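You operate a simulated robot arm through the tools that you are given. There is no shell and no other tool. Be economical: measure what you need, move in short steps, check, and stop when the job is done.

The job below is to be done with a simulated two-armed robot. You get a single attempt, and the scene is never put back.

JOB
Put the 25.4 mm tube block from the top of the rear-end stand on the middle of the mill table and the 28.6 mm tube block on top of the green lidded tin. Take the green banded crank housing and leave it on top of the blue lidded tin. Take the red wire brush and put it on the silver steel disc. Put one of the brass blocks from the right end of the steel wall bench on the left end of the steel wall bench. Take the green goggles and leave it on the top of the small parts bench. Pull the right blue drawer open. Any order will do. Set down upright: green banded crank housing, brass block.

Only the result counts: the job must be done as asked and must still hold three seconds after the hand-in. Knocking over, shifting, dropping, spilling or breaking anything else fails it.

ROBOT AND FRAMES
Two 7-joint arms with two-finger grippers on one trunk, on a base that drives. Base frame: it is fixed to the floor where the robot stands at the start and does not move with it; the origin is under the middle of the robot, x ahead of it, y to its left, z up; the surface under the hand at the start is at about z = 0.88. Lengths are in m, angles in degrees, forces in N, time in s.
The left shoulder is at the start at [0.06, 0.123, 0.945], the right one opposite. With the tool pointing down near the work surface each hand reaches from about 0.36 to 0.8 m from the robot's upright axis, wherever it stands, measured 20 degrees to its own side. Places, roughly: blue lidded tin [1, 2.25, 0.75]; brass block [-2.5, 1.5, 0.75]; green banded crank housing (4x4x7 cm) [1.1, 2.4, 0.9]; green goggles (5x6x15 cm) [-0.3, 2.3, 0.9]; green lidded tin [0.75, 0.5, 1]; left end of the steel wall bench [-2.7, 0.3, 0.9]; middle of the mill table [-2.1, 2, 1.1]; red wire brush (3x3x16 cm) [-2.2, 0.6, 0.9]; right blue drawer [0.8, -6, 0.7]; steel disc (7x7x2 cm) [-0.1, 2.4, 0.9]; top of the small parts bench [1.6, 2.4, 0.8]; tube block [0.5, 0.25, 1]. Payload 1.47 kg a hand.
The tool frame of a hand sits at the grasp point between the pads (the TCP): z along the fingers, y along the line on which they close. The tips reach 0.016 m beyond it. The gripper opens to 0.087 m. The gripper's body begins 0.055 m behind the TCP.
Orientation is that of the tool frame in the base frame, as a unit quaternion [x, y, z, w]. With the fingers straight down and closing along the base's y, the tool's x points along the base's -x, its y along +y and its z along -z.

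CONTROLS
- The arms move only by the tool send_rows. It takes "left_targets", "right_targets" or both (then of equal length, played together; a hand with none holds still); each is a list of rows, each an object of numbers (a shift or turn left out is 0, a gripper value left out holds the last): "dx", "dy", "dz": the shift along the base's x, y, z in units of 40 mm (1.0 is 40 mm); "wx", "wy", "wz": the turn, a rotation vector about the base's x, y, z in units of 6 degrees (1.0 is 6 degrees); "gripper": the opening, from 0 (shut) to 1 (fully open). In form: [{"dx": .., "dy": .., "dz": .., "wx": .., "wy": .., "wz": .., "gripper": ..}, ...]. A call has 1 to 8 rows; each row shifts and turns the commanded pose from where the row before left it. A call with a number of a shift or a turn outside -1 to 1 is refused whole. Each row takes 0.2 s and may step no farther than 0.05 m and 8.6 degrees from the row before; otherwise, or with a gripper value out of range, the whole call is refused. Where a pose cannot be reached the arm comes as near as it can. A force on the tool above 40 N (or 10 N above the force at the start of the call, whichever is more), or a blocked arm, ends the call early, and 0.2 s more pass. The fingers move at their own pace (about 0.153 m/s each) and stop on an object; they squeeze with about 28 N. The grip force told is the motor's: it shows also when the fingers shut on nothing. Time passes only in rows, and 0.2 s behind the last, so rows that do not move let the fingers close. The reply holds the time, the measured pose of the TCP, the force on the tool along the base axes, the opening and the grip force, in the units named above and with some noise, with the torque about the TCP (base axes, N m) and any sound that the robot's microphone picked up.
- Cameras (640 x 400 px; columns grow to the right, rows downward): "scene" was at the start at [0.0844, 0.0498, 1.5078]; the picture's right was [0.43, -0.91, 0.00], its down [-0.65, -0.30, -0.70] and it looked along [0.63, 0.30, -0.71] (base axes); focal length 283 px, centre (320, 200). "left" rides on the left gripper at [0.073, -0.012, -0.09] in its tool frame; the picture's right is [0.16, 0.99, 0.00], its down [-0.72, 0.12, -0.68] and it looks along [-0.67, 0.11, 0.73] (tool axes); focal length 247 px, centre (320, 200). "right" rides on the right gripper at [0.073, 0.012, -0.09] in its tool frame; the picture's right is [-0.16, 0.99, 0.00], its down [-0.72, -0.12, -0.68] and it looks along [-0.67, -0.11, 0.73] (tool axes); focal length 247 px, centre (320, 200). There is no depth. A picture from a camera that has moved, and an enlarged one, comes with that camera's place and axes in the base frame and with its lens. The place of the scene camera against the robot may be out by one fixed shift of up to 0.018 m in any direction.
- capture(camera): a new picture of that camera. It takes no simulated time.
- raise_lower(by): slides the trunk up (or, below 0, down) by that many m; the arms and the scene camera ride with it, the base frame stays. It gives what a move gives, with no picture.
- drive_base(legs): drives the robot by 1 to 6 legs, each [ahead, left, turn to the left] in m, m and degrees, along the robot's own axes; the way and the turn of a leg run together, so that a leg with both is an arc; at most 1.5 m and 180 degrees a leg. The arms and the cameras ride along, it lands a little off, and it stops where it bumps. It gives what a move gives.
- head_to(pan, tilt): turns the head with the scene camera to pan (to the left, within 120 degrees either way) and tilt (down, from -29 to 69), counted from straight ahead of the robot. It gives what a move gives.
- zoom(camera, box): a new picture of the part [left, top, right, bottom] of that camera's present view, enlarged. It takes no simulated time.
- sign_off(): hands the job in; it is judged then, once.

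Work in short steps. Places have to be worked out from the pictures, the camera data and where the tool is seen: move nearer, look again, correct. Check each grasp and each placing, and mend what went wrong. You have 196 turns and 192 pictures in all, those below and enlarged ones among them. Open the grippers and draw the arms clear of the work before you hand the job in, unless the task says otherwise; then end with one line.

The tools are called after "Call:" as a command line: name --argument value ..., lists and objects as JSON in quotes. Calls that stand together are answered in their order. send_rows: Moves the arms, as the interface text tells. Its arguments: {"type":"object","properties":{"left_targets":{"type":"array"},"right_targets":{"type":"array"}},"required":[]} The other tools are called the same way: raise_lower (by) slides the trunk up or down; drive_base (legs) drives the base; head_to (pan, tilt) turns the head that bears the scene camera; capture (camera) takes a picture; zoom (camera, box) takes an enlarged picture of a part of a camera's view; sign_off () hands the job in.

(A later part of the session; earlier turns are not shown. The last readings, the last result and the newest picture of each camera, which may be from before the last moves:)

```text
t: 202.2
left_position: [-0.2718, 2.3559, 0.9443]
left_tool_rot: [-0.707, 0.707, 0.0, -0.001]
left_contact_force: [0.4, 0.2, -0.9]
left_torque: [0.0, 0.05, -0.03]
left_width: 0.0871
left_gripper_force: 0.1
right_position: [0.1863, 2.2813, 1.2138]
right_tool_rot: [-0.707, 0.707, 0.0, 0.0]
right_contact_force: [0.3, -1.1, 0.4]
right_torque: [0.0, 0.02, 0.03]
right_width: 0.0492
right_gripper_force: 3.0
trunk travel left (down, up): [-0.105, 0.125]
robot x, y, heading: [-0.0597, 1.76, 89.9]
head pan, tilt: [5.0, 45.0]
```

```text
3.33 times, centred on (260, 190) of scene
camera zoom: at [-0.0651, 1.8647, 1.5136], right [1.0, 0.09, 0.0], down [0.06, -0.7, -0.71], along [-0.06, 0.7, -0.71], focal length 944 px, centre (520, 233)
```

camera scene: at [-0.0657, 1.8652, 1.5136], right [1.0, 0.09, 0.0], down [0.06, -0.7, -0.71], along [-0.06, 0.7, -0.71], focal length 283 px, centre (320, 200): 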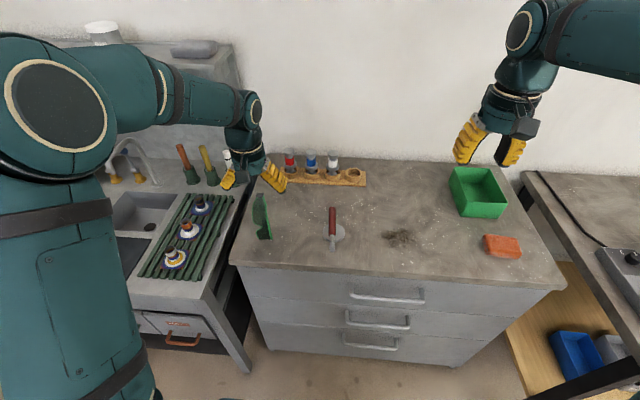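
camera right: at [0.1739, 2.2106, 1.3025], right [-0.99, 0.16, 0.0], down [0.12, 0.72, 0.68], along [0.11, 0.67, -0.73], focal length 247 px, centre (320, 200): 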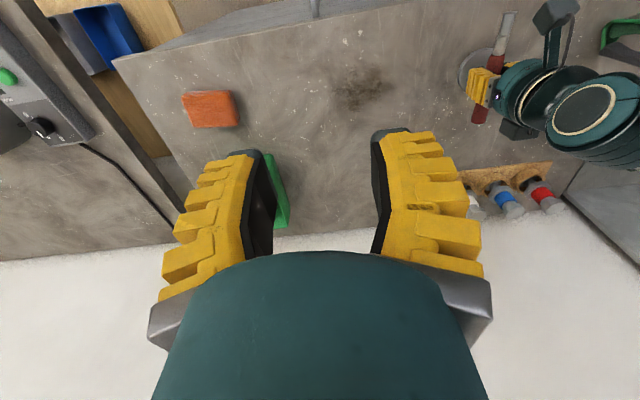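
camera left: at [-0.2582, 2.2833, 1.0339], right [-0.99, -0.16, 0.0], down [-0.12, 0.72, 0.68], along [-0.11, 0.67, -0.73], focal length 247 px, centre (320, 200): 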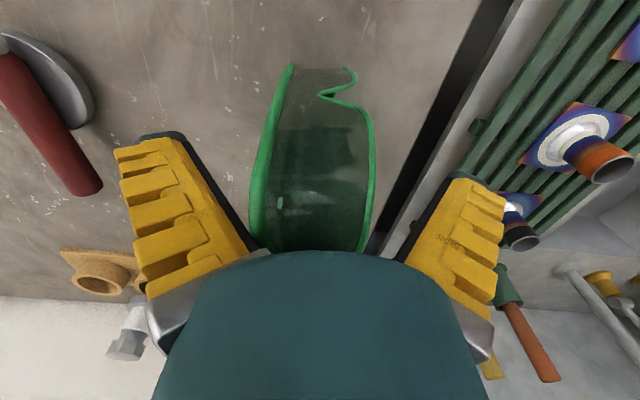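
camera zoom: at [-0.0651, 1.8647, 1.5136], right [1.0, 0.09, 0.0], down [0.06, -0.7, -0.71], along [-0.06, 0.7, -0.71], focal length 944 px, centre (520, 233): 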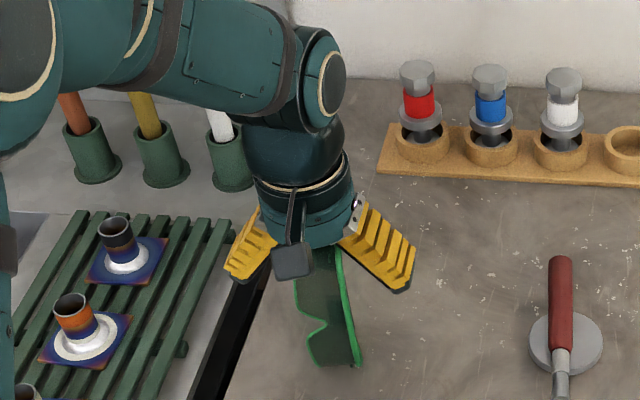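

The lens edges lie between the fingers (about y 2.35). I shift 5 mm nearer, close and lift a little.

Call:
send_rows --left_targets '[{"dy": -0.12}, {"gripper": 0}, {}, {}, {}]'

Call:
capture --camera "left"

```text
t: 203.4
left_position: [-0.271, 2.3516, 0.9455]
left_tool_rot: [-0.707, 0.707, 0.0, -0.001]
left_contact_force: [-0.2, 0.5, 0.1]
left_torque: [0.0, 0.04, 0.0]
left_width: 0.0
left_gripper_force: 27.6
right_position: [0.1848, 2.2819, 1.2149]
right_tool_rot: [-0.707, 0.707, 0.001, 0.0]
right_contact_force: [0.6, 0.4, -0.2]
right_torque: [-0.01, -0.02, 0.0]
right_width: 0.0492
right_gripper_force: 4.8
trunk travel left (down, up): [-0.105, 0.125]
robot x, y, heading: [-0.0628, 1.7577, 90.0]
head pan, tilt: [5.0, 45.0]
```

```text
66 pictures are left
camera left: at [-0.258, 2.2787, 1.0342], right [-0.99, -0.16, 0.0], down [-0.12, 0.72, 0.68], along [-0.11, 0.67, -0.73], focal length 247 px, centre (320, 200)
```

left: 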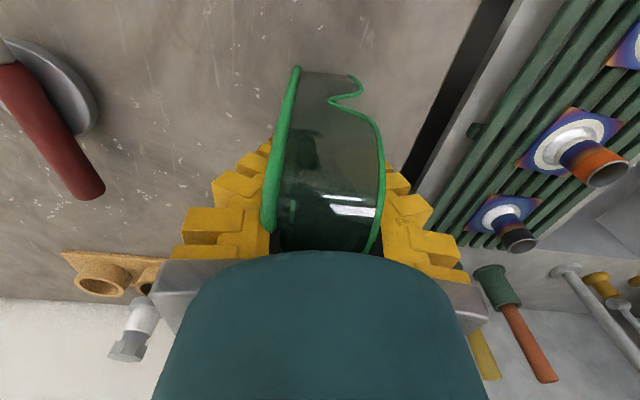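

The fingers closed behind the lens: it bulges further toward -y than assumed. I reopen, move 30 mm toward -y, and look.

Call:
send_rows --left_targets '[{"gripper": 1}, {}, {}, {"dx": -0.08, "dy": -0.4}, {"dy": -0.4}]'

Call:
capture --camera "left"

Call:
zoom --camera "scene" --box '[200, 130, 320, 250]'

```text
t: 204.6
left_position: [-0.2746, 2.3176, 0.9442]
left_tool_rot: [-0.707, 0.707, 0.001, 0.0]
left_contact_force: [0.2, 1.3, -0.2]
left_torque: [0.0, 0.0, 0.03]
left_width: 0.0873
left_gripper_force: 0.1
right_position: [0.1852, 2.2821, 1.2136]
right_tool_rot: [-0.707, 0.707, 0.0, 0.0]
right_contact_force: [0.0, -0.4, 0.0]
right_torque: [-0.01, -0.02, 0.03]
right_width: 0.0489
right_gripper_force: 4.4
trunk travel left (down, up): [-0.105, 0.125]
robot x, y, heading: [-0.0601, 1.7612, 89.8]
head pan, tilt: [5.0, 45.0]
```

```text
65 pictures are left
camera left: at [-0.261, 2.2464, 1.0345], right [-0.99, -0.16, 0.0], down [-0.12, 0.72, 0.68], along [-0.11, 0.67, -0.73], focal length 247 px, centre (320, 200)
```

left: 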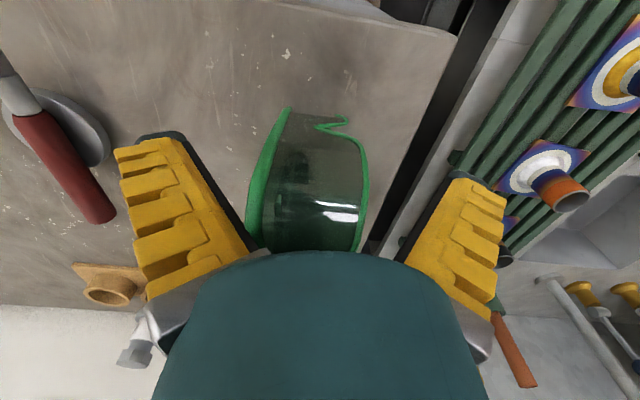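

```text
3.33 times, centred on (260, 190) of scene
camera zoom: at [-0.0651, 1.865, 1.5136], right [1.0, 0.09, 0.0], down [0.06, -0.7, -0.71], along [-0.06, 0.7, -0.71], focal length 944 px, centre (520, 233)
```

zoom: 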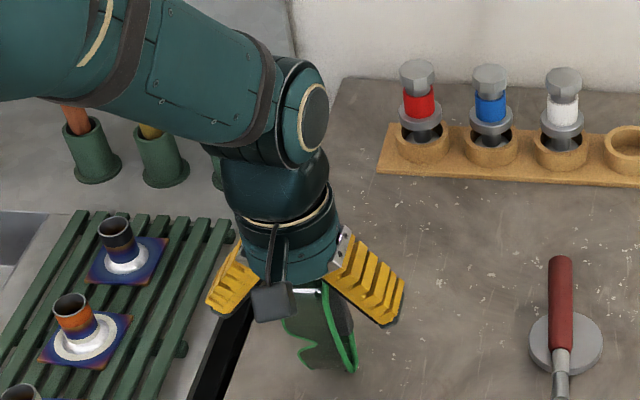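

The goggles seem to lean slightly now (the palm brushes the top). The lens should be within the pads' span, so I close now to catch it.

Call:
send_rows --left_targets '[{"gripper": 0.35}, {"gripper": 0}, {}, {}]'

Call:
capture --camera "left"

Call:
zoom --camera "scene" --box '[200, 130, 320, 250]'

```text
t: 205.6
left_position: [-0.2746, 2.3193, 0.9447]
left_tool_rot: [-0.707, 0.708, 0.0, 0.0]
left_contact_force: [0.3, -0.1, 1.1]
left_torque: [0.04, 0.04, -0.03]
left_width: 0.0
left_gripper_force: 27.8
right_position: [0.1864, 2.2815, 1.2136]
right_tool_rot: [-0.707, 0.708, -0.001, -0.001]
right_contact_force: [1.3, -0.3, 0.4]
right_torque: [0.0, -0.02, 0.01]
right_width: 0.0492
right_gripper_force: 3.9
trunk travel left (down, up): [-0.105, 0.125]
robot x, y, heading: [-0.0568, 1.7587, 89.9]
head pan, tilt: [5.0, 45.0]
```

```text
63 pictures are left
camera left: at [-0.2612, 2.2466, 1.0345], right [-0.99, -0.16, 0.0], down [-0.12, 0.72, 0.68], along [-0.11, 0.67, -0.73], focal length 247 px, centre (320, 200)
```

left: 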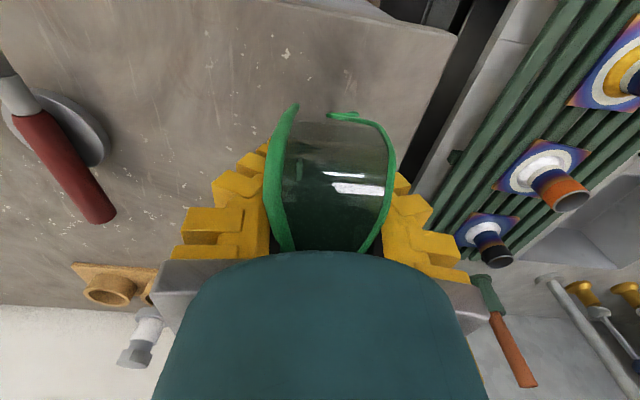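

```text
3.33 times, centred on (260, 190) of scene
camera zoom: at [-0.0651, 1.8651, 1.5136], right [1.0, 0.09, 0.0], down [0.06, -0.7, -0.71], along [-0.06, 0.7, -0.71], focal length 944 px, centre (520, 233)
```

zoom: 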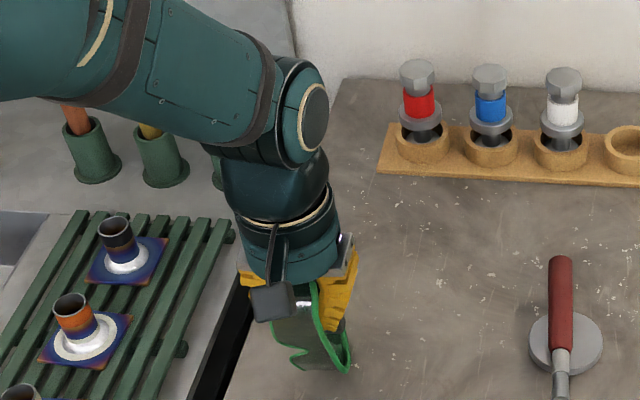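

The fingers are inside the C-shaped lens and have leaned it toward me. I move back +32 mm to where it stood upright and look.

Call:
send_rows --left_targets '[{"dy": 0.3}, {"dy": 0.3}, {"dy": 0.2}, {}]'

Call:
capture --camera "left"

Call:
zoom --camera "scene" --box '[200, 130, 320, 250]'

```text
t: 206.6
left_position: [-0.2732, 2.3518, 0.944]
left_tool_rot: [0.707, -0.707, 0.001, 0.001]
left_contact_force: [0.2, 0.5, -0.1]
left_torque: [-0.02, 0.01, 0.0]
left_width: 0.0002
left_gripper_force: 27.6
right_position: [0.1859, 2.2815, 1.2144]
right_tool_rot: [-0.706, 0.708, 0.0, 0.0]
right_contact_force: [0.2, 0.9, -0.4]
right_torque: [0.01, -0.01, 0.01]
right_width: 0.049
right_gripper_force: 4.6
trunk travel left (down, up): [-0.105, 0.125]
robot x, y, heading: [-0.0571, 1.7572, 90.3]
head pan, tilt: [5.0, 45.0]
```

```text
61 pictures are left
camera left: at [-0.2614, 2.2787, 1.0342], right [-0.99, -0.16, 0.0], down [-0.12, 0.72, 0.68], along [-0.11, 0.67, -0.73], focal length 247 px, centre (320, 200)
```

left: 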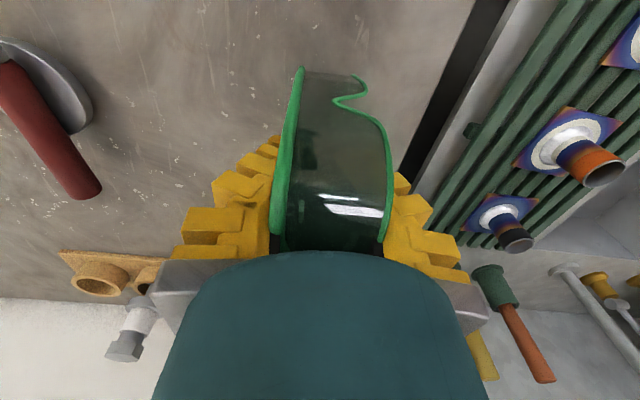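

```text
3.33 times, centred on (260, 190) of scene
camera zoom: at [-0.0652, 1.865, 1.5136], right [1.0, 0.09, 0.0], down [0.06, -0.7, -0.71], along [-0.06, 0.7, -0.71], focal length 944 px, centre (520, 233)
```

zoom: 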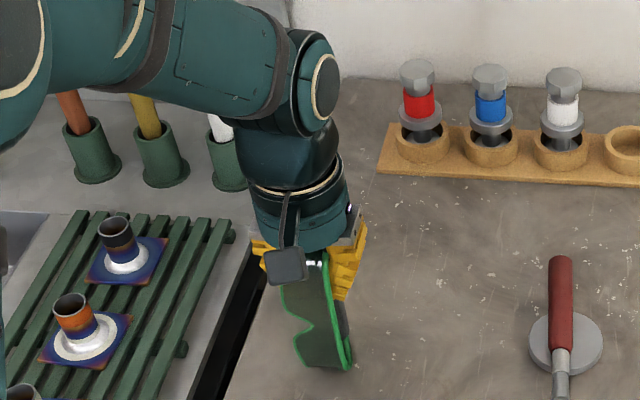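

Upright again. I raise straight out and look from above.

Call:
send_rows --left_targets '[{"dz": 0.5}, {"dz": 1}, {"dz": 1}, {"dz": 1}, {"dy": -1}, {"dy": -1}, {"dy": -0.5}]'

Call:
zoom --camera "left" --box '[240, 40, 420, 240]'

Call:
zoom --camera "scene" --box '[200, 130, 320, 250]'

```text
t: 208.2
left_position: [-0.274, 2.249, 1.0842]
left_tool_rot: [0.708, -0.706, 0.0, 0.0]
left_contact_force: [-0.1, 0.6, -0.8]
left_torque: [0.0, -0.01, -0.02]
left_width: 0.0062
left_gripper_force: 28.1
right_position: [0.1864, 2.281, 1.2145]
right_tool_rot: [0.708, -0.706, -0.001, 0.0]
right_contact_force: [0.7, 0.1, 0.2]
right_torque: [-0.02, 0.0, 0.0]
right_width: 0.0488
right_gripper_force: 4.0
trunk travel left (down, up): [-0.105, 0.125]
robot x, y, heading: [-0.0606, 1.7572, 90.0]
head pan, tilt: [5.0, 45.0]
```

```text
2.00 times, centred on (330, 140) of left
camera zoom: at [-0.262, 2.1777, 1.1741], right [-0.99, -0.16, 0.0], down [-0.12, 0.72, 0.68], along [-0.11, 0.67, -0.73], focal length 494 px, centre (300, 320)
```

zoom: 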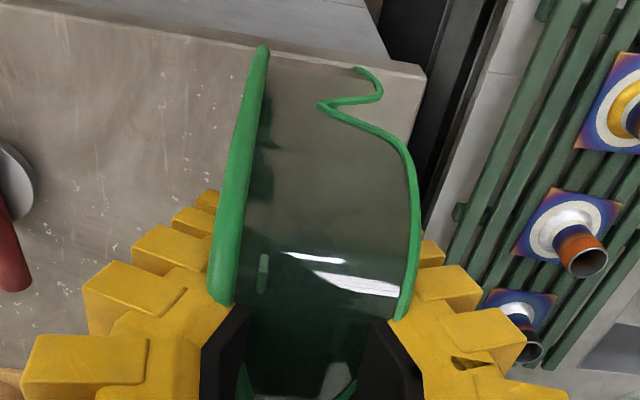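

```text
3.33 times, centred on (260, 190) of scene
camera zoom: at [-0.0653, 1.8648, 1.5136], right [1.0, 0.09, 0.0], down [0.06, -0.7, -0.71], along [-0.06, 0.7, -0.71], focal length 944 px, centre (520, 233)
```

zoom: 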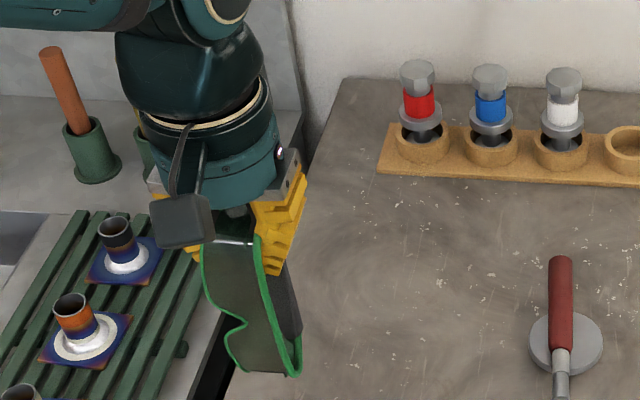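

Surprisingly, the goggles came up with the hand: the pads have hold of the strap behind the lens (6 mm). I check the hold from the scene and the right camera.

Call:
send_rows --left_targets '[{"dz": 0.8}, {"dz": 0.8}, {}]'

Call:
capture --camera "scene"

Call:
capture --camera "right"

```text
t: 209.0
left_position: [-0.274, 2.2521, 1.148]
left_tool_rot: [-0.706, 0.708, -0.001, -0.001]
left_contact_force: [-0.9, -0.3, -0.4]
left_torque: [-0.02, 0.02, -0.02]
left_width: 0.0059
left_gripper_force: 27.6
right_position: [0.1859, 2.2816, 1.2152]
right_tool_rot: [-0.706, 0.708, 0.0, 0.0]
right_contact_force: [-0.2, -0.2, 0.0]
right_torque: [0.03, 0.02, 0.0]
right_width: 0.0489
right_gripper_force: 4.1
trunk travel left (down, up): [-0.105, 0.125]
robot x, y, heading: [-0.0565, 1.7585, 90.0]
head pan, tilt: [5.0, 45.0]
```

```text
57 pictures are left
camera scene: at [-0.0652, 1.8653, 1.5135], right [1.0, 0.09, 0.0], down [0.06, -0.7, -0.71], along [-0.06, 0.7, -0.71], focal length 283 px, centre (320, 200)
```

scene: 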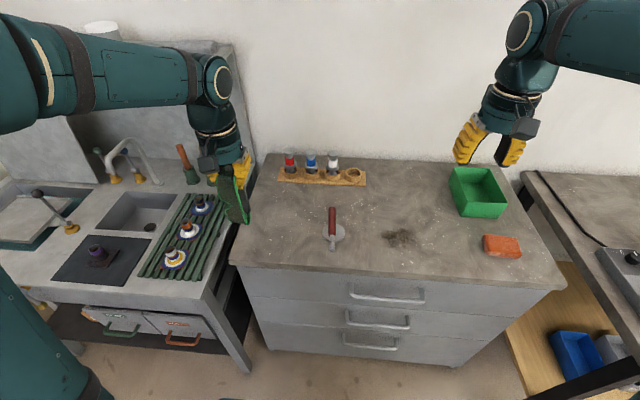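

```text
56 pictures are left
camera right: at [0.1739, 2.2094, 1.3031], right [-0.99, 0.16, 0.0], down [0.12, 0.72, 0.68], along [0.11, 0.67, -0.73], focal length 247 px, centre (320, 200)
```

right: 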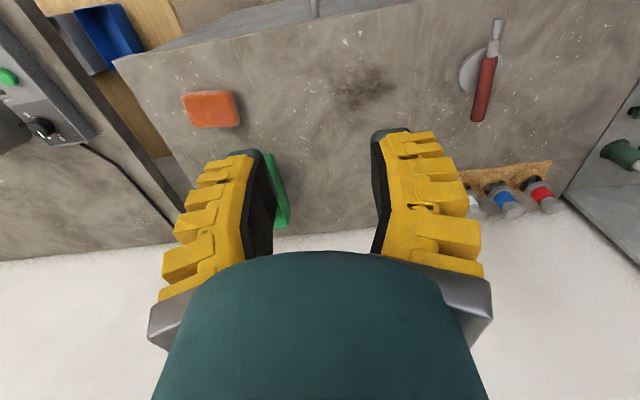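

Goggles held. I back away and drive right to the small parts bench (front edge about y 2.15, x 0.65–2.5).

Call:
drive_base --legs '[[-0.22, 0, 0], [0, -1.2, 0]]'

Call:
head_to --pan 0 --tilt 35

Call:
capture --camera "scene"

```text
t: 221.1
left_position: [0.9258, 2.0335, 1.1477]
left_tool_rot: [0.71, -0.704, 0.0, 0.0]
left_contact_force: [0.3, 0.4, -0.1]
left_torque: [0.01, 0.0, 0.0]
left_width: 0.0059
left_gripper_force: 27.6
right_position: [1.3869, 2.0668, 1.215]
right_tool_rot: [0.71, -0.704, 0.0, 0.0]
right_contact_force: [-0.3, 0.5, -0.5]
right_torque: [0.0, 0.0, 0.0]
right_width: 0.0492
right_gripper_force: 4.2
trunk travel left (down, up): [-0.105, 0.125]
robot x, y, heading: [1.1446, 1.5471, 90.3]
head pan, tilt: [5.0, 45.0]
```

```text
t: 221.8
left_position: [0.9266, 2.0349, 1.1486]
left_tool_rot: [0.71, -0.704, 0.0, 0.0]
left_contact_force: [-0.3, -0.2, -1.2]
left_torque: [0.01, 0.02, 0.02]
left_width: 0.0058
left_gripper_force: 28.0
right_position: [1.3859, 2.067, 1.2125]
right_tool_rot: [0.709, -0.705, -0.001, 0.0]
right_contact_force: [-0.5, -0.7, 0.2]
right_torque: [0.0, -0.01, 0.0]
right_width: 0.0492
right_gripper_force: 4.5
trunk travel left (down, up): [-0.105, 0.125]
robot x, y, heading: [1.1451, 1.5416, 90.4]
head pan, tilt: [0.0, 35.0]
```

```text
55 pictures are left
camera scene: at [1.1456, 1.6564, 1.5283], right [1.0, 0.01, 0.0], down [0.0, -0.57, -0.82], along [-0.01, 0.82, -0.57], focal length 283 px, centre (320, 200)
```

scene: 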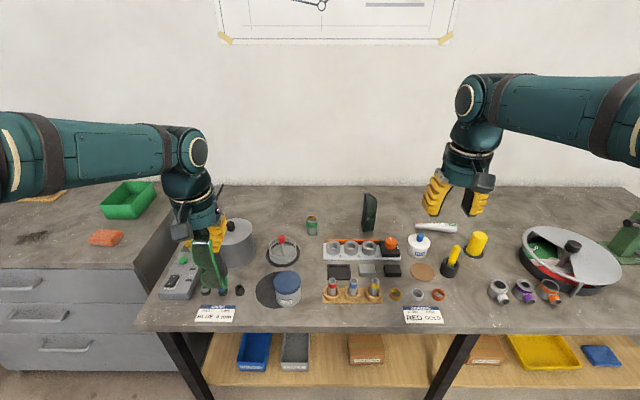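

The green banded housing is at about (1.11, 2.43), the blue tin near (1.05, 2.13). I zoom for details and a free place for the goggles.

Call:
zoom --camera "scene" --box '[220, 180, 480, 330]'

```text
2.46 times, centred on (350, 255) of scene
camera zoom: at [1.1456, 1.6564, 1.5283], right [1.0, 0.01, 0.0], down [0.0, -0.57, -0.82], along [-0.01, 0.82, -0.57], focal length 698 px, centre (246, 65)
```

zoom: 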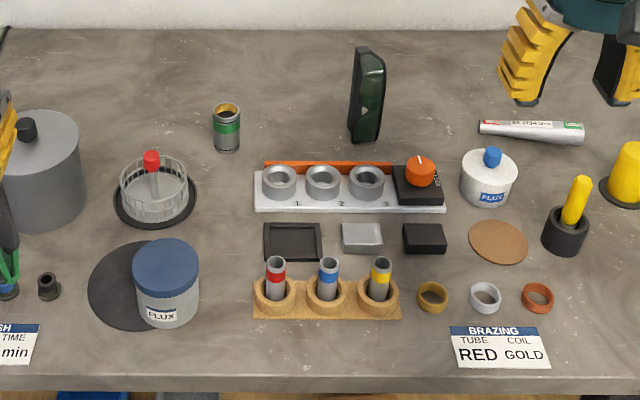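

Free room lies behind, left and right of the housing. I do the housing first with the right hand: raise the goggles a bit, drive nearer, and bring the right hand over the housing.

Call:
send_rows --left_targets '[{"dz": 1}, {"dz": 1}]'

Call:
drive_base --legs '[[0.2, 0.15, 0]]'

Call:
send_rows --right_targets '[{"dx": -0.8, "dy": 0.5}, {"dx": -0.8, "dy": 0.5}, {"dx": -0.8, "dy": 0.5, "dz": -0.5}, {"dx": -0.8, "dy": 0.2, "dz": -0.9}, {"dz": -1, "gripper": 0.9}]'

Call:
capture --camera "right"

```text
t: 222.4
left_position: [0.9275, 2.033, 1.2294]
left_tool_rot: [0.71, -0.704, 0.001, 0.001]
left_contact_force: [0.0, -0.2, -0.9]
left_torque: [0.01, 0.04, -0.03]
left_width: 0.0061
left_gripper_force: 27.7
right_position: [1.3865, 2.0673, 1.2135]
right_tool_rot: [0.71, -0.704, 0.0, 0.0]
right_contact_force: [0.0, 0.6, -0.3]
right_torque: [-0.01, -0.01, 0.0]
right_width: 0.0492
right_gripper_force: 4.0
trunk travel left (down, up): [-0.105, 0.125]
robot x, y, heading: [1.148, 1.5416, 90.6]
head pan, tilt: [0.0, 35.0]
```

```text
t: 224.4
left_position: [0.7739, 2.2312, 1.2273]
left_tool_rot: [0.711, -0.703, 0.001, 0.001]
left_contact_force: [1.1, 1.1, 0.3]
left_torque: [-0.03, 0.01, 0.01]
left_width: 0.0061
left_gripper_force: 28.3
right_position: [1.234, 2.2652, 1.2131]
right_tool_rot: [0.71, -0.704, 0.0, 0.0]
right_contact_force: [-0.1, 0.8, -0.1]
right_torque: [0.01, -0.04, 0.01]
right_width: 0.0491
right_gripper_force: 3.9
trunk travel left (down, up): [-0.105, 0.125]
robot x, y, heading: [0.9944, 1.7411, 90.3]
head pan, tilt: [0.0, 35.0]
```

```text
t: 225.6
left_position: [0.7761, 2.2311, 1.2271]
left_tool_rot: [0.71, -0.704, 0.0, 0.001]
left_contact_force: [0.0, -0.1, -0.2]
left_torque: [-0.01, 0.0, -0.02]
left_width: 0.0059
left_gripper_force: 28.0
right_position: [1.1057, 2.3333, 1.1181]
right_tool_rot: [0.71, -0.704, 0.0, 0.0]
right_contact_force: [-0.5, -0.7, 0.1]
right_torque: [-0.02, 0.0, 0.01]
right_width: 0.0803
right_gripper_force: 1.6
trunk travel left (down, up): [-0.105, 0.125]
robot x, y, heading: [0.9929, 1.7416, 90.6]
head pan, tilt: [0.0, 35.0]
```

```text
53 pictures are left
camera right: at [1.0946, 2.2603, 1.2071], right [-0.99, 0.15, 0.0], down [0.11, 0.72, 0.68], along [0.1, 0.67, -0.73], focal length 247 px, centre (320, 200)
```

right: 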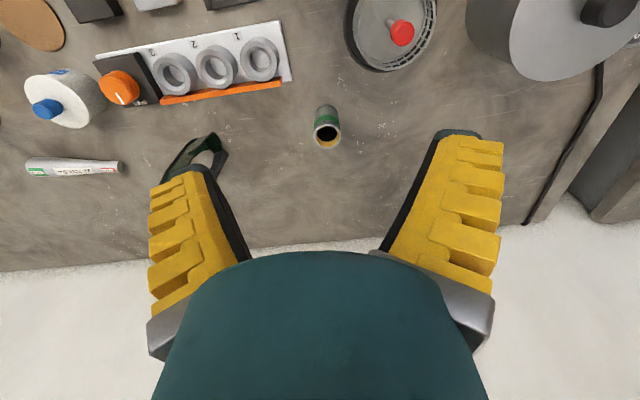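

Housing centre at about (1.108, 2.414), top z ≈0.92. I move over it, lower to z 1.0 and check.

Call:
send_rows --right_targets '[{"dx": 0.05, "dy": 1}, {"dy": 1}, {"dz": -1}, {"dz": -1}, {"dz": -0.9}]'

Call:
capture --camera "right"

```text
t: 226.8
left_position: [0.7744, 2.2295, 1.2276]
left_tool_rot: [0.71, -0.704, 0.0, 0.001]
left_contact_force: [0.5, 1.1, 0.1]
left_torque: [0.02, 0.03, -0.01]
left_width: 0.0061
left_gripper_force: 28.0
right_position: [1.1095, 2.4132, 1.0007]
right_tool_rot: [0.709, -0.705, 0.0, -0.001]
right_contact_force: [-0.2, 1.0, -0.5]
right_torque: [-0.01, 0.02, 0.0]
right_width: 0.0803
right_gripper_force: 1.3
trunk travel left (down, up): [-0.105, 0.125]
robot x, y, heading: [0.9924, 1.7355, 90.6]
head pan, tilt: [0.0, 35.0]
```

```text
52 pictures are left
camera right: at [1.0979, 2.3402, 1.0904], right [-0.99, 0.15, 0.0], down [0.11, 0.72, 0.68], along [0.1, 0.67, -0.73], focal length 247 px, centre (320, 200)
```

right: 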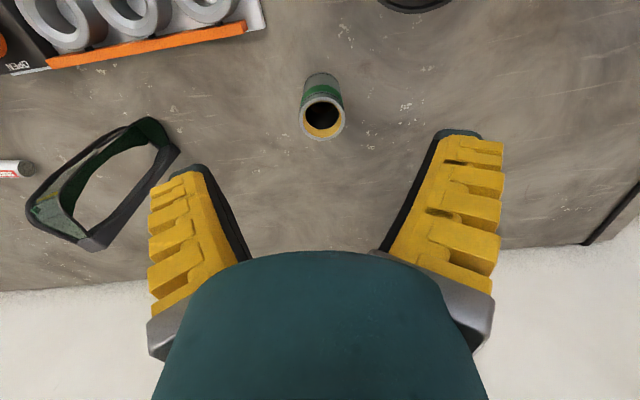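

The housing centre refines to (1.108, 2.422). I lower to z 0.887 and grip.

Call:
send_rows --right_targets '[{"dy": 0.22, "dz": -0.8}, {"dz": -1}, {"dz": -1}, {"gripper": 0}, {}, {}]'

Call:
send_rows --right_targets '[{"dz": 0.5}, {"dz": 1}, {"dz": 1}, {"dz": 0.5}]'

Call:
capture --camera "right"

```text
t: 228.2
left_position: [0.7757, 2.2306, 1.2283]
left_tool_rot: [0.71, -0.704, 0.0, 0.0]
left_contact_force: [-0.1, 0.3, 0.2]
left_torque: [-0.02, -0.01, 0.01]
left_width: 0.0062
left_gripper_force: 28.4
right_position: [1.1085, 2.4215, 0.8903]
right_tool_rot: [0.71, -0.704, 0.001, -0.001]
right_contact_force: [-0.2, -0.7, 0.6]
right_torque: [-0.05, 0.0, 0.01]
right_width: 0.0341
right_gripper_force: 28.1
trunk travel left (down, up): [-0.105, 0.125]
robot x, y, heading: [0.9949, 1.7389, 90.4]
head pan, tilt: [0.0, 35.0]
```

```text
t: 229.2
left_position: [0.7756, 2.2304, 1.2273]
left_tool_rot: [0.71, -0.704, 0.0, 0.001]
left_contact_force: [-0.7, -0.5, -0.7]
left_torque: [0.01, 0.03, 0.01]
left_width: 0.0062
left_gripper_force: 28.4
right_position: [1.1079, 2.4216, 1.01]
right_tool_rot: [0.711, -0.704, 0.001, 0.0]
right_contact_force: [1.2, -0.2, -1.1]
right_torque: [-0.01, 0.0, -0.01]
right_width: 0.0335
right_gripper_force: 28.1
trunk travel left (down, up): [-0.105, 0.125]
robot x, y, heading: [0.9903, 1.7414, 90.4]
head pan, tilt: [0.0, 35.0]
```

```text
51 pictures are left
camera right: at [1.0975, 2.3485, 1.0997], right [-0.99, 0.15, 0.0], down [0.11, 0.72, 0.68], along [0.1, 0.67, -0.73], focal length 247 px, centre (320, 200)
```

right: 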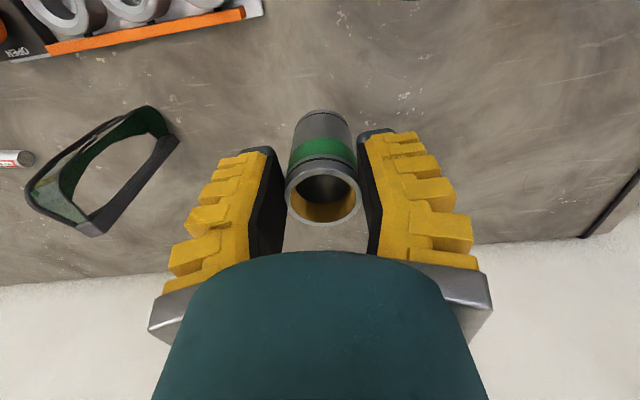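

Housing held upright. The scene view puts the blue tin at (1.05, 2.158), top z ≈0.916. I lift higher, back the base 0.12 m and bring the housing over the tin.

Call:
send_rows --right_targets '[{"dz": 1}, {"dz": 1}, {"dz": 0.5}]'

Call:
drive_base --legs '[[-0.12, 0, 0]]'

Call:
send_rows --right_targets '[{"dy": -1}, {"dy": -1}, {"dy": -1}, {"dx": -0.5, "dy": -0.9}]'

Call:
capture --camera "right"

Call:
capture --camera "scene"

```text
t: 230.0
left_position: [0.7743, 2.2301, 1.2272]
left_tool_rot: [0.71, -0.704, 0.0, 0.0]
left_contact_force: [-0.8, -1.1, -0.2]
left_torque: [0.01, -0.01, 0.01]
left_width: 0.0061
left_gripper_force: 28.0
right_position: [1.1072, 2.4204, 1.1104]
right_tool_rot: [0.71, -0.704, 0.0, 0.0]
right_contact_force: [-0.7, 0.1, -1.5]
right_torque: [-0.01, -0.01, -0.02]
right_width: 0.033
right_gripper_force: 27.8
trunk travel left (down, up): [-0.105, 0.125]
robot x, y, heading: [0.9931, 1.7399, 90.4]
head pan, tilt: [0.0, 35.0]
```

```text
t: 231.2
left_position: [0.7759, 2.1092, 1.2287]
left_tool_rot: [0.71, -0.704, 0.0, 0.0]
left_contact_force: [-0.2, -0.5, 1.3]
left_torque: [0.06, 0.02, -0.02]
left_width: 0.0063
left_gripper_force: 27.4
right_position: [1.1095, 2.2997, 1.1095]
right_tool_rot: [0.71, -0.704, 0.0, -0.001]
right_contact_force: [0.3, -0.1, -2.1]
right_torque: [0.0, 0.0, 0.01]
right_width: 0.0325
right_gripper_force: 28.3
trunk travel left (down, up): [-0.105, 0.125]
robot x, y, heading: [0.996, 1.6182, 90.6]
head pan, tilt: [0.0, 35.0]
```

```text
t: 232.2
left_position: [0.7758, 2.1105, 1.2282]
left_tool_rot: [0.71, -0.704, 0.0, 0.0]
left_contact_force: [-0.7, -0.1, 0.6]
left_torque: [0.03, -0.01, -0.03]
left_width: 0.0061
left_gripper_force: 28.1
right_position: [1.0868, 2.144, 1.1095]
right_tool_rot: [0.711, -0.704, 0.001, -0.001]
right_contact_force: [-0.5, 0.2, -1.1]
right_torque: [-0.03, -0.01, 0.0]
right_width: 0.0325
right_gripper_force: 27.7
trunk travel left (down, up): [-0.105, 0.125]
robot x, y, heading: [0.9957, 1.6177, 90.7]
head pan, tilt: [0.0, 35.0]
```

```text
50 pictures are left
camera right: at [1.0767, 2.0714, 1.1989], right [-0.99, 0.15, 0.0], down [0.11, 0.72, 0.68], along [0.1, 0.67, -0.73], focal length 247 px, centre (320, 200)
```

right: 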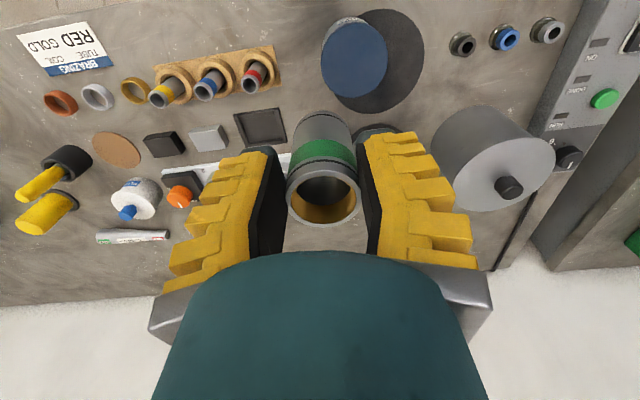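

```text
49 pictures are left
camera scene: at [0.9943, 1.7321, 1.5285], right [1.0, 0.01, 0.0], down [0.01, -0.57, -0.82], along [-0.01, 0.82, -0.57], focal length 283 px, centre (320, 200)
```

scene: 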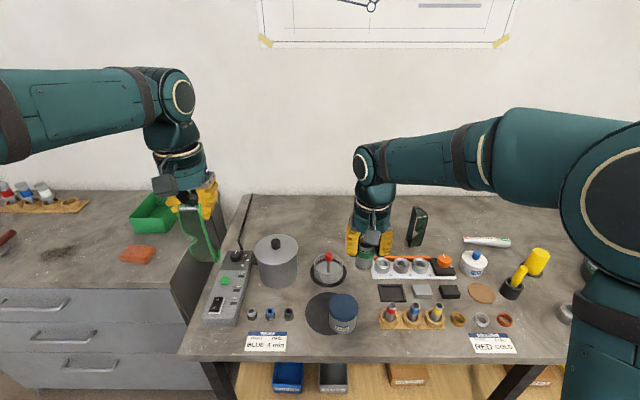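

Both views agree on the lid centre ≈(1.05, 2.148). I move over it and lower to z 0.985.

Call:
send_rows --right_targets '[{"dx": -0.9, "dy": 0.1}, {"dz": -1}, {"dz": -1}, {"dz": -1}]'

Call:
capture --camera "right"

Call:
zoom --camera "scene" --box '[270, 230, 420, 350]'

```text
t: 233.2
left_position: [0.7766, 2.1112, 1.2273]
left_tool_rot: [0.711, -0.704, 0.002, 0.0]
left_contact_force: [0.0, 0.1, -0.1]
left_torque: [-0.07, -0.01, 0.01]
left_width: 0.0059
left_gripper_force: 28.0
right_position: [1.0516, 2.1501, 0.9891]
right_tool_rot: [0.709, -0.705, 0.0, -0.001]
right_contact_force: [-0.4, -0.3, -1.4]
right_torque: [-0.04, -0.01, -0.01]
right_width: 0.0322
right_gripper_force: 28.3
trunk travel left (down, up): [-0.105, 0.125]
robot x, y, heading: [0.9949, 1.6235, 90.5]
head pan, tilt: [0.0, 35.0]
```

```text
48 pictures are left
camera right: at [1.042, 2.077, 1.0783], right [-0.99, 0.15, 0.0], down [0.11, 0.72, 0.68], along [0.1, 0.67, -0.73], focal length 247 px, centre (320, 200)
```

right: 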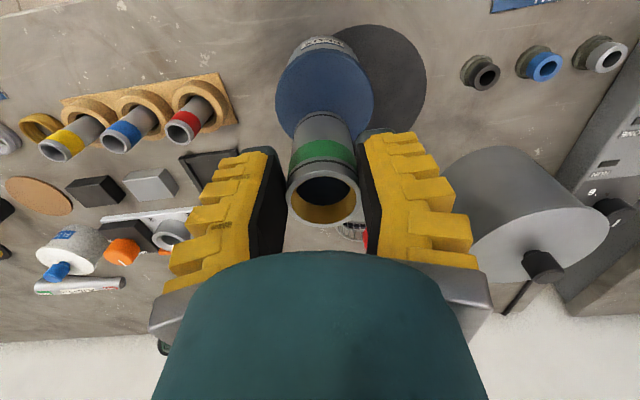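

```text
3.33 times, centred on (345, 290) of scene
camera zoom: at [0.9954, 1.7338, 1.5283], right [1.0, 0.01, 0.0], down [0.0, -0.57, -0.82], along [-0.01, 0.82, -0.57], focal length 944 px, centre (237, -100)
```

zoom: 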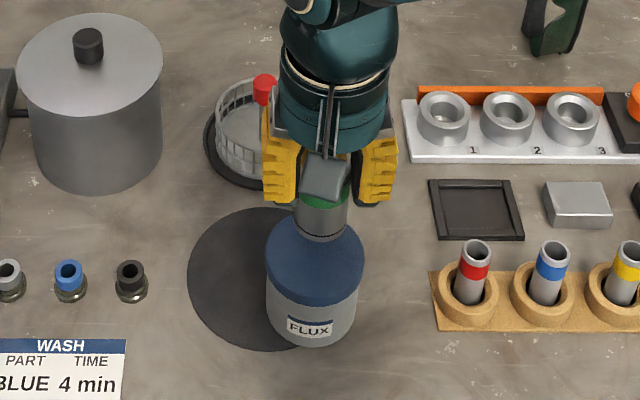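

Aligned within a few mm. I lower gently to contact near z 0.96.

Call:
send_rows --right_targets '[{"dy": -0.1, "dz": -0.4}, {"dz": -0.2}, {"dz": -0.1}]'

```text
t: 234.0
left_position: [0.7759, 2.1106, 1.2284]
left_tool_rot: [0.71, -0.704, 0.001, -0.001]
left_contact_force: [-1.0, -0.2, -1.2]
left_torque: [-0.01, 0.01, 0.02]
left_width: 0.006
left_gripper_force: 28.1
right_position: [1.0536, 2.1447, 0.9618]
right_tool_rot: [0.71, -0.704, -0.002, -0.001]
right_contact_force: [2.1, 0.1, 9.2]
right_torque: [0.1, 0.04, 0.03]
right_width: 0.0337
right_gripper_force: 28.2
trunk travel left (down, up): [-0.105, 0.125]
robot x, y, heading: [0.9976, 1.6208, 90.5]
head pan, tilt: [0.0, 35.0]
```

Contact at 9 N; the housing stands on the lid. I open and rise, then check.

Call:
send_rows --right_targets '[{"gripper": 0.65}, {}, {"dz": 0.5}, {"dz": 1}, {"dz": 1}, {"dz": 1}, {"dx": 1}, {"dx": 1}]'

Call:
zoom --camera "scene" --box '[190, 180, 450, 350]'

```text
t: 235.8
left_position: [0.7766, 2.1108, 1.2274]
left_tool_rot: [0.71, -0.704, 0.001, 0.0]
left_contact_force: [0.9, -0.3, -1.4]
left_torque: [0.01, 0.01, 0.01]
left_width: 0.0061
left_gripper_force: 27.5
right_position: [1.1337, 2.1439, 1.1014]
right_tool_rot: [0.711, -0.703, 0.0, 0.0]
right_contact_force: [0.1, -0.4, 1.2]
right_torque: [0.0, 0.04, 0.01]
right_width: 0.0614
right_gripper_force: 3.5
trunk travel left (down, up): [-0.105, 0.125]
robot x, y, heading: [0.995, 1.6175, 90.4]
head pan, tilt: [0.0, 35.0]
```

```text
2.35 times, centred on (320, 265) of scene
camera zoom: at [0.9957, 1.7325, 1.5284], right [1.0, 0.01, 0.0], down [0.0, -0.57, -0.82], along [-0.01, 0.82, -0.57], focal length 667 px, centre (320, 47)
```

zoom: 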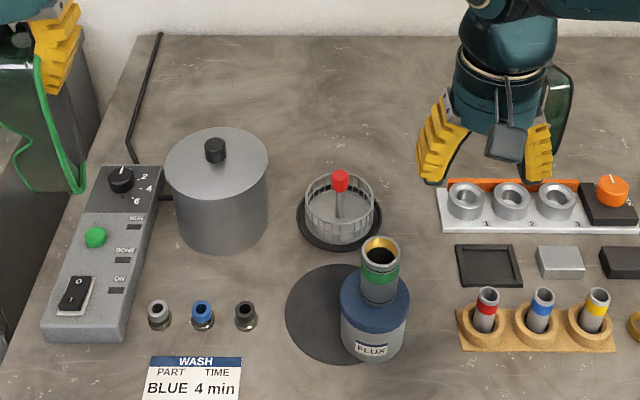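

The housing stands upright on the blue tin. I move the right hand aside, drive forward, and carry the goggles to the free area near (1.03, 2.47).

Call:
send_rows --right_targets '[{"dx": 1, "dz": 0.5}, {"dx": 1, "dz": 0.5}, {"dx": 1, "dz": 0.5}, {"dx": 1}, {"dx": 1}]'

Call:
drive_base --legs '[[0.13, 0, 0]]'

Call:
send_rows --left_targets '[{"dx": 0.8, "dy": 0.7}, {"dx": 0.8, "dy": 0.7}, {"dx": 0.8, "dy": 0.7}, {"dx": 0.8, "dy": 0.7}, {"dx": 0.8, "dy": 0.7}, {"dx": 0.8, "dy": 0.7}, {"dx": 0.8, "dy": 0.7}, {"dx": 0.7, "dy": 0.7, "dz": -0.3}]'

Call:
capture --camera "scene"

Call:
capture --camera "left"

```text
t: 237.0
left_position: [0.7769, 2.1103, 1.2283]
left_tool_rot: [0.709, -0.705, 0.001, 0.0]
left_contact_force: [-0.3, 1.4, 0.1]
left_torque: [0.0, -0.02, -0.01]
left_width: 0.006
left_gripper_force: 28.6
right_position: [1.3346, 2.1436, 1.161]
right_tool_rot: [0.71, -0.705, 0.0, 0.0]
right_contact_force: [0.4, 0.3, -0.1]
right_torque: [-0.01, 0.03, 0.01]
right_width: 0.0616
right_gripper_force: 3.7
trunk travel left (down, up): [-0.105, 0.125]
robot x, y, heading: [0.9915, 1.6219, 90.3]
head pan, tilt: [0.0, 35.0]
```

```text
t: 238.3
left_position: [0.7743, 2.2412, 1.228]
left_tool_rot: [0.71, -0.704, 0.001, 0.0]
left_contact_force: [0.1, 0.3, -1.7]
left_torque: [-0.02, 0.03, 0.0]
left_width: 0.006
left_gripper_force: 27.6
right_position: [1.332, 2.2743, 1.1612]
right_tool_rot: [0.71, -0.704, 0.0, 0.001]
right_contact_force: [0.3, 0.5, -0.3]
right_torque: [-0.03, 0.03, -0.02]
right_width: 0.0615
right_gripper_force: 3.9
trunk travel left (down, up): [-0.105, 0.125]
robot x, y, heading: [0.9937, 1.7482, 90.4]
head pan, tilt: [0.0, 35.0]
```

```text
t: 240.1
left_position: [1.0085, 2.4219, 1.1874]
left_tool_rot: [0.71, -0.704, 0.001, 0.002]
left_contact_force: [-0.7, 1.2, -0.6]
left_torque: [-0.08, -0.01, -0.01]
left_width: 0.0059
left_gripper_force: 27.9
left hand out of reach, approached as far as the arm can: row 7, 8
right_position: [1.3329, 2.2742, 1.1596]
right_tool_rot: [0.71, -0.704, 0.0, 0.001]
right_contact_force: [0.3, -0.8, -0.7]
right_torque: [-0.04, 0.01, 0.0]
right_width: 0.0617
right_gripper_force: 3.5
trunk travel left (down, up): [-0.105, 0.125]
robot x, y, heading: [0.9928, 1.7437, 90.4]
head pan, tilt: [0.0, 35.0]
```

```text
45 pictures are left
camera scene: at [0.994, 1.8632, 1.5282], right [1.0, 0.01, 0.0], down [0.0, -0.57, -0.82], along [-0.01, 0.82, -0.57], focal length 283 px, centre (320, 200)
```

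scene: 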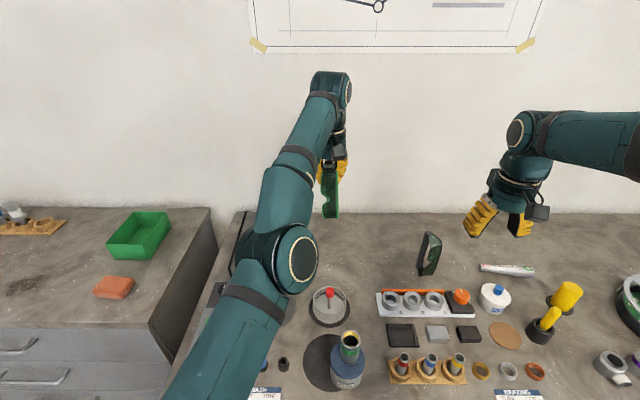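

```text
44 pictures are left
camera left: at [1.0219, 2.3498, 1.2782], right [-0.99, -0.17, 0.0], down [-0.12, 0.73, 0.68], along [-0.11, 0.67, -0.74], focal length 247 px, centre (320, 200)
```

left: 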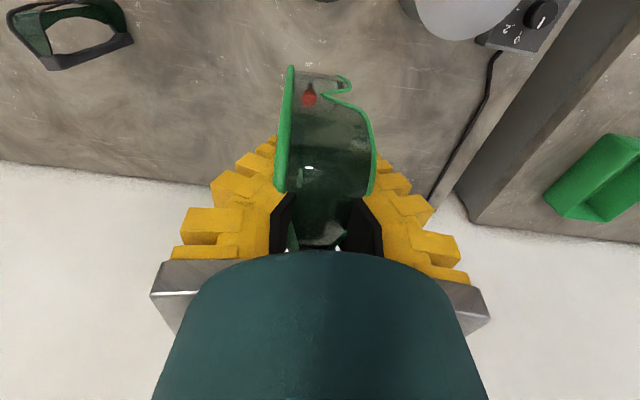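

Reach is short at this height. I lower to z≈1.08, then extend to y≈2.475, clear of the wire dish.

Call:
send_rows --left_targets '[{"dz": -1}, {"dz": -1}, {"dz": -0.7}, {"dx": -0.3, "dy": 0.7}, {"dx": -0.2, "dy": 0.7}]'

Call:
zoom --camera "scene" --box '[250, 130, 450, 330]'

```text
t: 241.3
left_position: [0.9928, 2.4641, 1.0821]
left_tool_rot: [0.71, -0.704, 0.001, 0.0]
left_contact_force: [0.3, 0.0, -0.3]
left_torque: [-0.02, 0.01, 0.05]
left_width: 0.006
left_gripper_force: 28.1
left hand out of reach, approached as far as the arm can: row 1, 2, 3, 4, 5
right_position: [1.3324, 2.2735, 1.162]
right_tool_rot: [0.71, -0.704, 0.0, 0.001]
right_contact_force: [-0.2, 0.5, 0.5]
right_torque: [-0.05, -0.01, 0.01]
right_width: 0.0613
right_gripper_force: 3.7
trunk travel left (down, up): [-0.105, 0.125]
robot x, y, heading: [0.9937, 1.7506, 90.7]
head pan, tilt: [0.0, 35.0]
```

```text
2.00 times, centred on (350, 230) of scene
camera zoom: at [0.9935, 1.8626, 1.5283], right [1.0, 0.01, 0.0], down [0.01, -0.57, -0.82], along [-0.01, 0.82, -0.57], focal length 567 px, centre (260, 140)
```

zoom: 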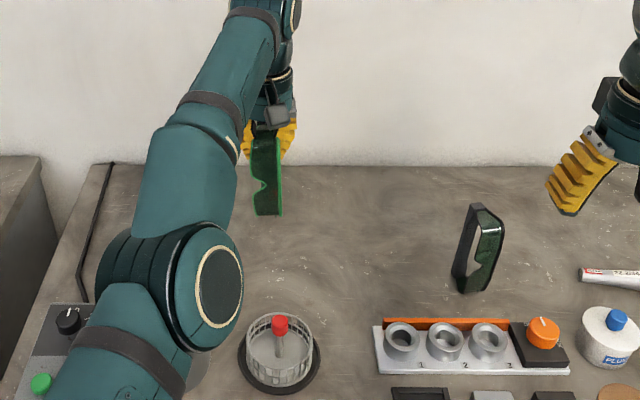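

The goggles hang upright over clear bench. I lower to near contact (TCP ≈0.955).

Call:
send_rows --left_targets '[{"dz": -1}, {"dz": -1}, {"dz": -1}, {"dz": -0.15}, {"dz": -0.1}]'

Call:
zoom --camera "scene" --box '[250, 130, 450, 330]'

Call:
capture --camera "left"

```text
t: 242.5
left_position: [0.9991, 2.482, 0.956]
left_tool_rot: [0.71, -0.704, 0.002, 0.001]
left_contact_force: [0.2, 0.3, -0.3]
left_torque: [-0.01, -0.05, 0.01]
left_width: 0.0061
left_gripper_force: 28.5
left hand out of reach, approached as far as the arm can: row 1, 2, 3
right_position: [1.3332, 2.2737, 1.1612]
right_tool_rot: [0.71, -0.704, 0.0, 0.0]
right_contact_force: [-0.9, -0.4, 0.3]
right_torque: [-0.01, 0.01, 0.0]
right_width: 0.061
right_gripper_force: 3.2
trunk travel left (down, up): [-0.105, 0.125]
robot x, y, heading: [0.994, 1.748, 90.5]
head pan, tilt: [0.0, 35.0]
```

```text
2.00 times, centred on (350, 230) of scene
camera zoom: at [0.9941, 1.862, 1.5284], right [1.0, 0.01, 0.0], down [0.0, -0.57, -0.82], along [-0.01, 0.82, -0.57], focal length 567 px, centre (260, 140)
```

zoom: 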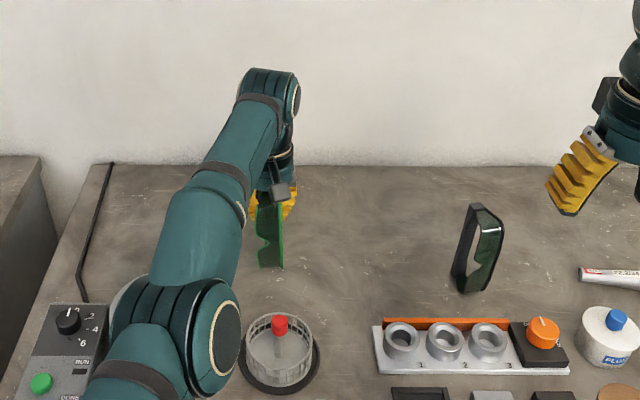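

```text
41 pictures are left
camera left: at [1.0126, 2.4092, 1.0454], right [-0.99, -0.17, 0.0], down [-0.12, 0.73, 0.68], along [-0.11, 0.67, -0.74], focal length 247 px, centre (320, 200)
```

left: 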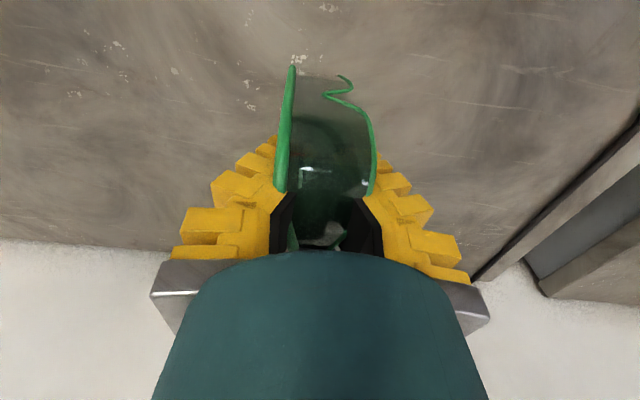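

About 2 cm to go. I step down until I feel contact.

Call:
send_rows --left_targets '[{"dz": -0.15}, {"dz": -0.1}, {"dz": -0.1}]'

Call:
send_rows --left_targets '[{"dz": -0.08}, {"dz": -0.08}]'

```text
t: 243.3
left_position: [0.9987, 2.4825, 0.9422]
left_tool_rot: [0.71, -0.704, 0.001, 0.0]
left_contact_force: [-0.2, 0.3, 0.3]
left_torque: [0.03, -0.01, -0.03]
left_width: 0.0
left_gripper_force: 28.0
right_position: [1.3322, 2.2728, 1.162]
right_tool_rot: [0.71, -0.704, 0.0, 0.0]
right_contact_force: [-0.1, 1.1, 0.4]
right_torque: [-0.01, 0.01, -0.01]
right_width: 0.0614
right_gripper_force: 3.2
trunk travel left (down, up): [-0.105, 0.125]
robot x, y, heading: [0.9935, 1.7481, 90.2]
head pan, tilt: [0.0, 35.0]
```

```text
t: 243.9
left_position: [0.9986, 2.4835, 0.9351]
left_tool_rot: [0.71, -0.704, 0.001, 0.0]
left_contact_force: [-1.0, 0.4, 0.2]
left_torque: [0.01, -0.01, 0.0]
left_width: 0.0001
left_gripper_force: 28.2
right_position: [1.3323, 2.2731, 1.1616]
right_tool_rot: [0.71, -0.704, 0.0, 0.001]
right_contact_force: [0.1, -0.7, 0.0]
right_torque: [-0.01, 0.0, 0.01]
right_width: 0.0614
right_gripper_force: 3.9
trunk travel left (down, up): [-0.105, 0.125]
robot x, y, heading: [0.9917, 1.7461, 90.7]
head pan, tilt: [0.0, 35.0]
```

The fingers slid past the hold: the goggles stand on the bench, as when first gripped. I open wide and look before rising.

Call:
send_rows --left_targets '[{"gripper": 0.5}, {"gripper": 1}, {}, {}]'

Call:
capture --camera "left"

```text
t: 244.9
left_position: [1.0, 2.4822, 0.9353]
left_tool_rot: [0.711, -0.704, 0.001, 0.0]
left_contact_force: [0.3, -0.3, 0.4]
left_torque: [0.02, 0.0, 0.01]
left_width: 0.0869
left_gripper_force: 0.0
right_position: [1.3324, 2.274, 1.1614]
right_tool_rot: [0.71, -0.704, 0.0, 0.0]
right_contact_force: [0.1, 0.2, 0.0]
right_torque: [0.01, 0.02, 0.0]
right_width: 0.0615
right_gripper_force: 3.2
trunk travel left (down, up): [-0.105, 0.125]
robot x, y, heading: [0.9944, 1.7472, 90.5]
head pan, tilt: [0.0, 35.0]
```

```text
40 pictures are left
camera left: at [1.0129, 2.41, 1.0253], right [-0.99, -0.17, 0.0], down [-0.12, 0.72, 0.68], along [-0.11, 0.67, -0.73], focal length 247 px, centre (320, 200)
```

left: 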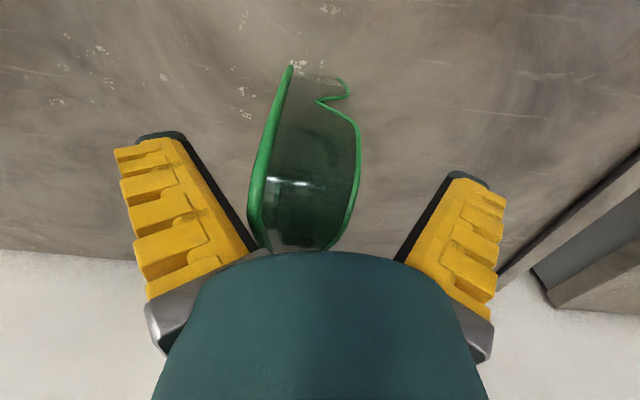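

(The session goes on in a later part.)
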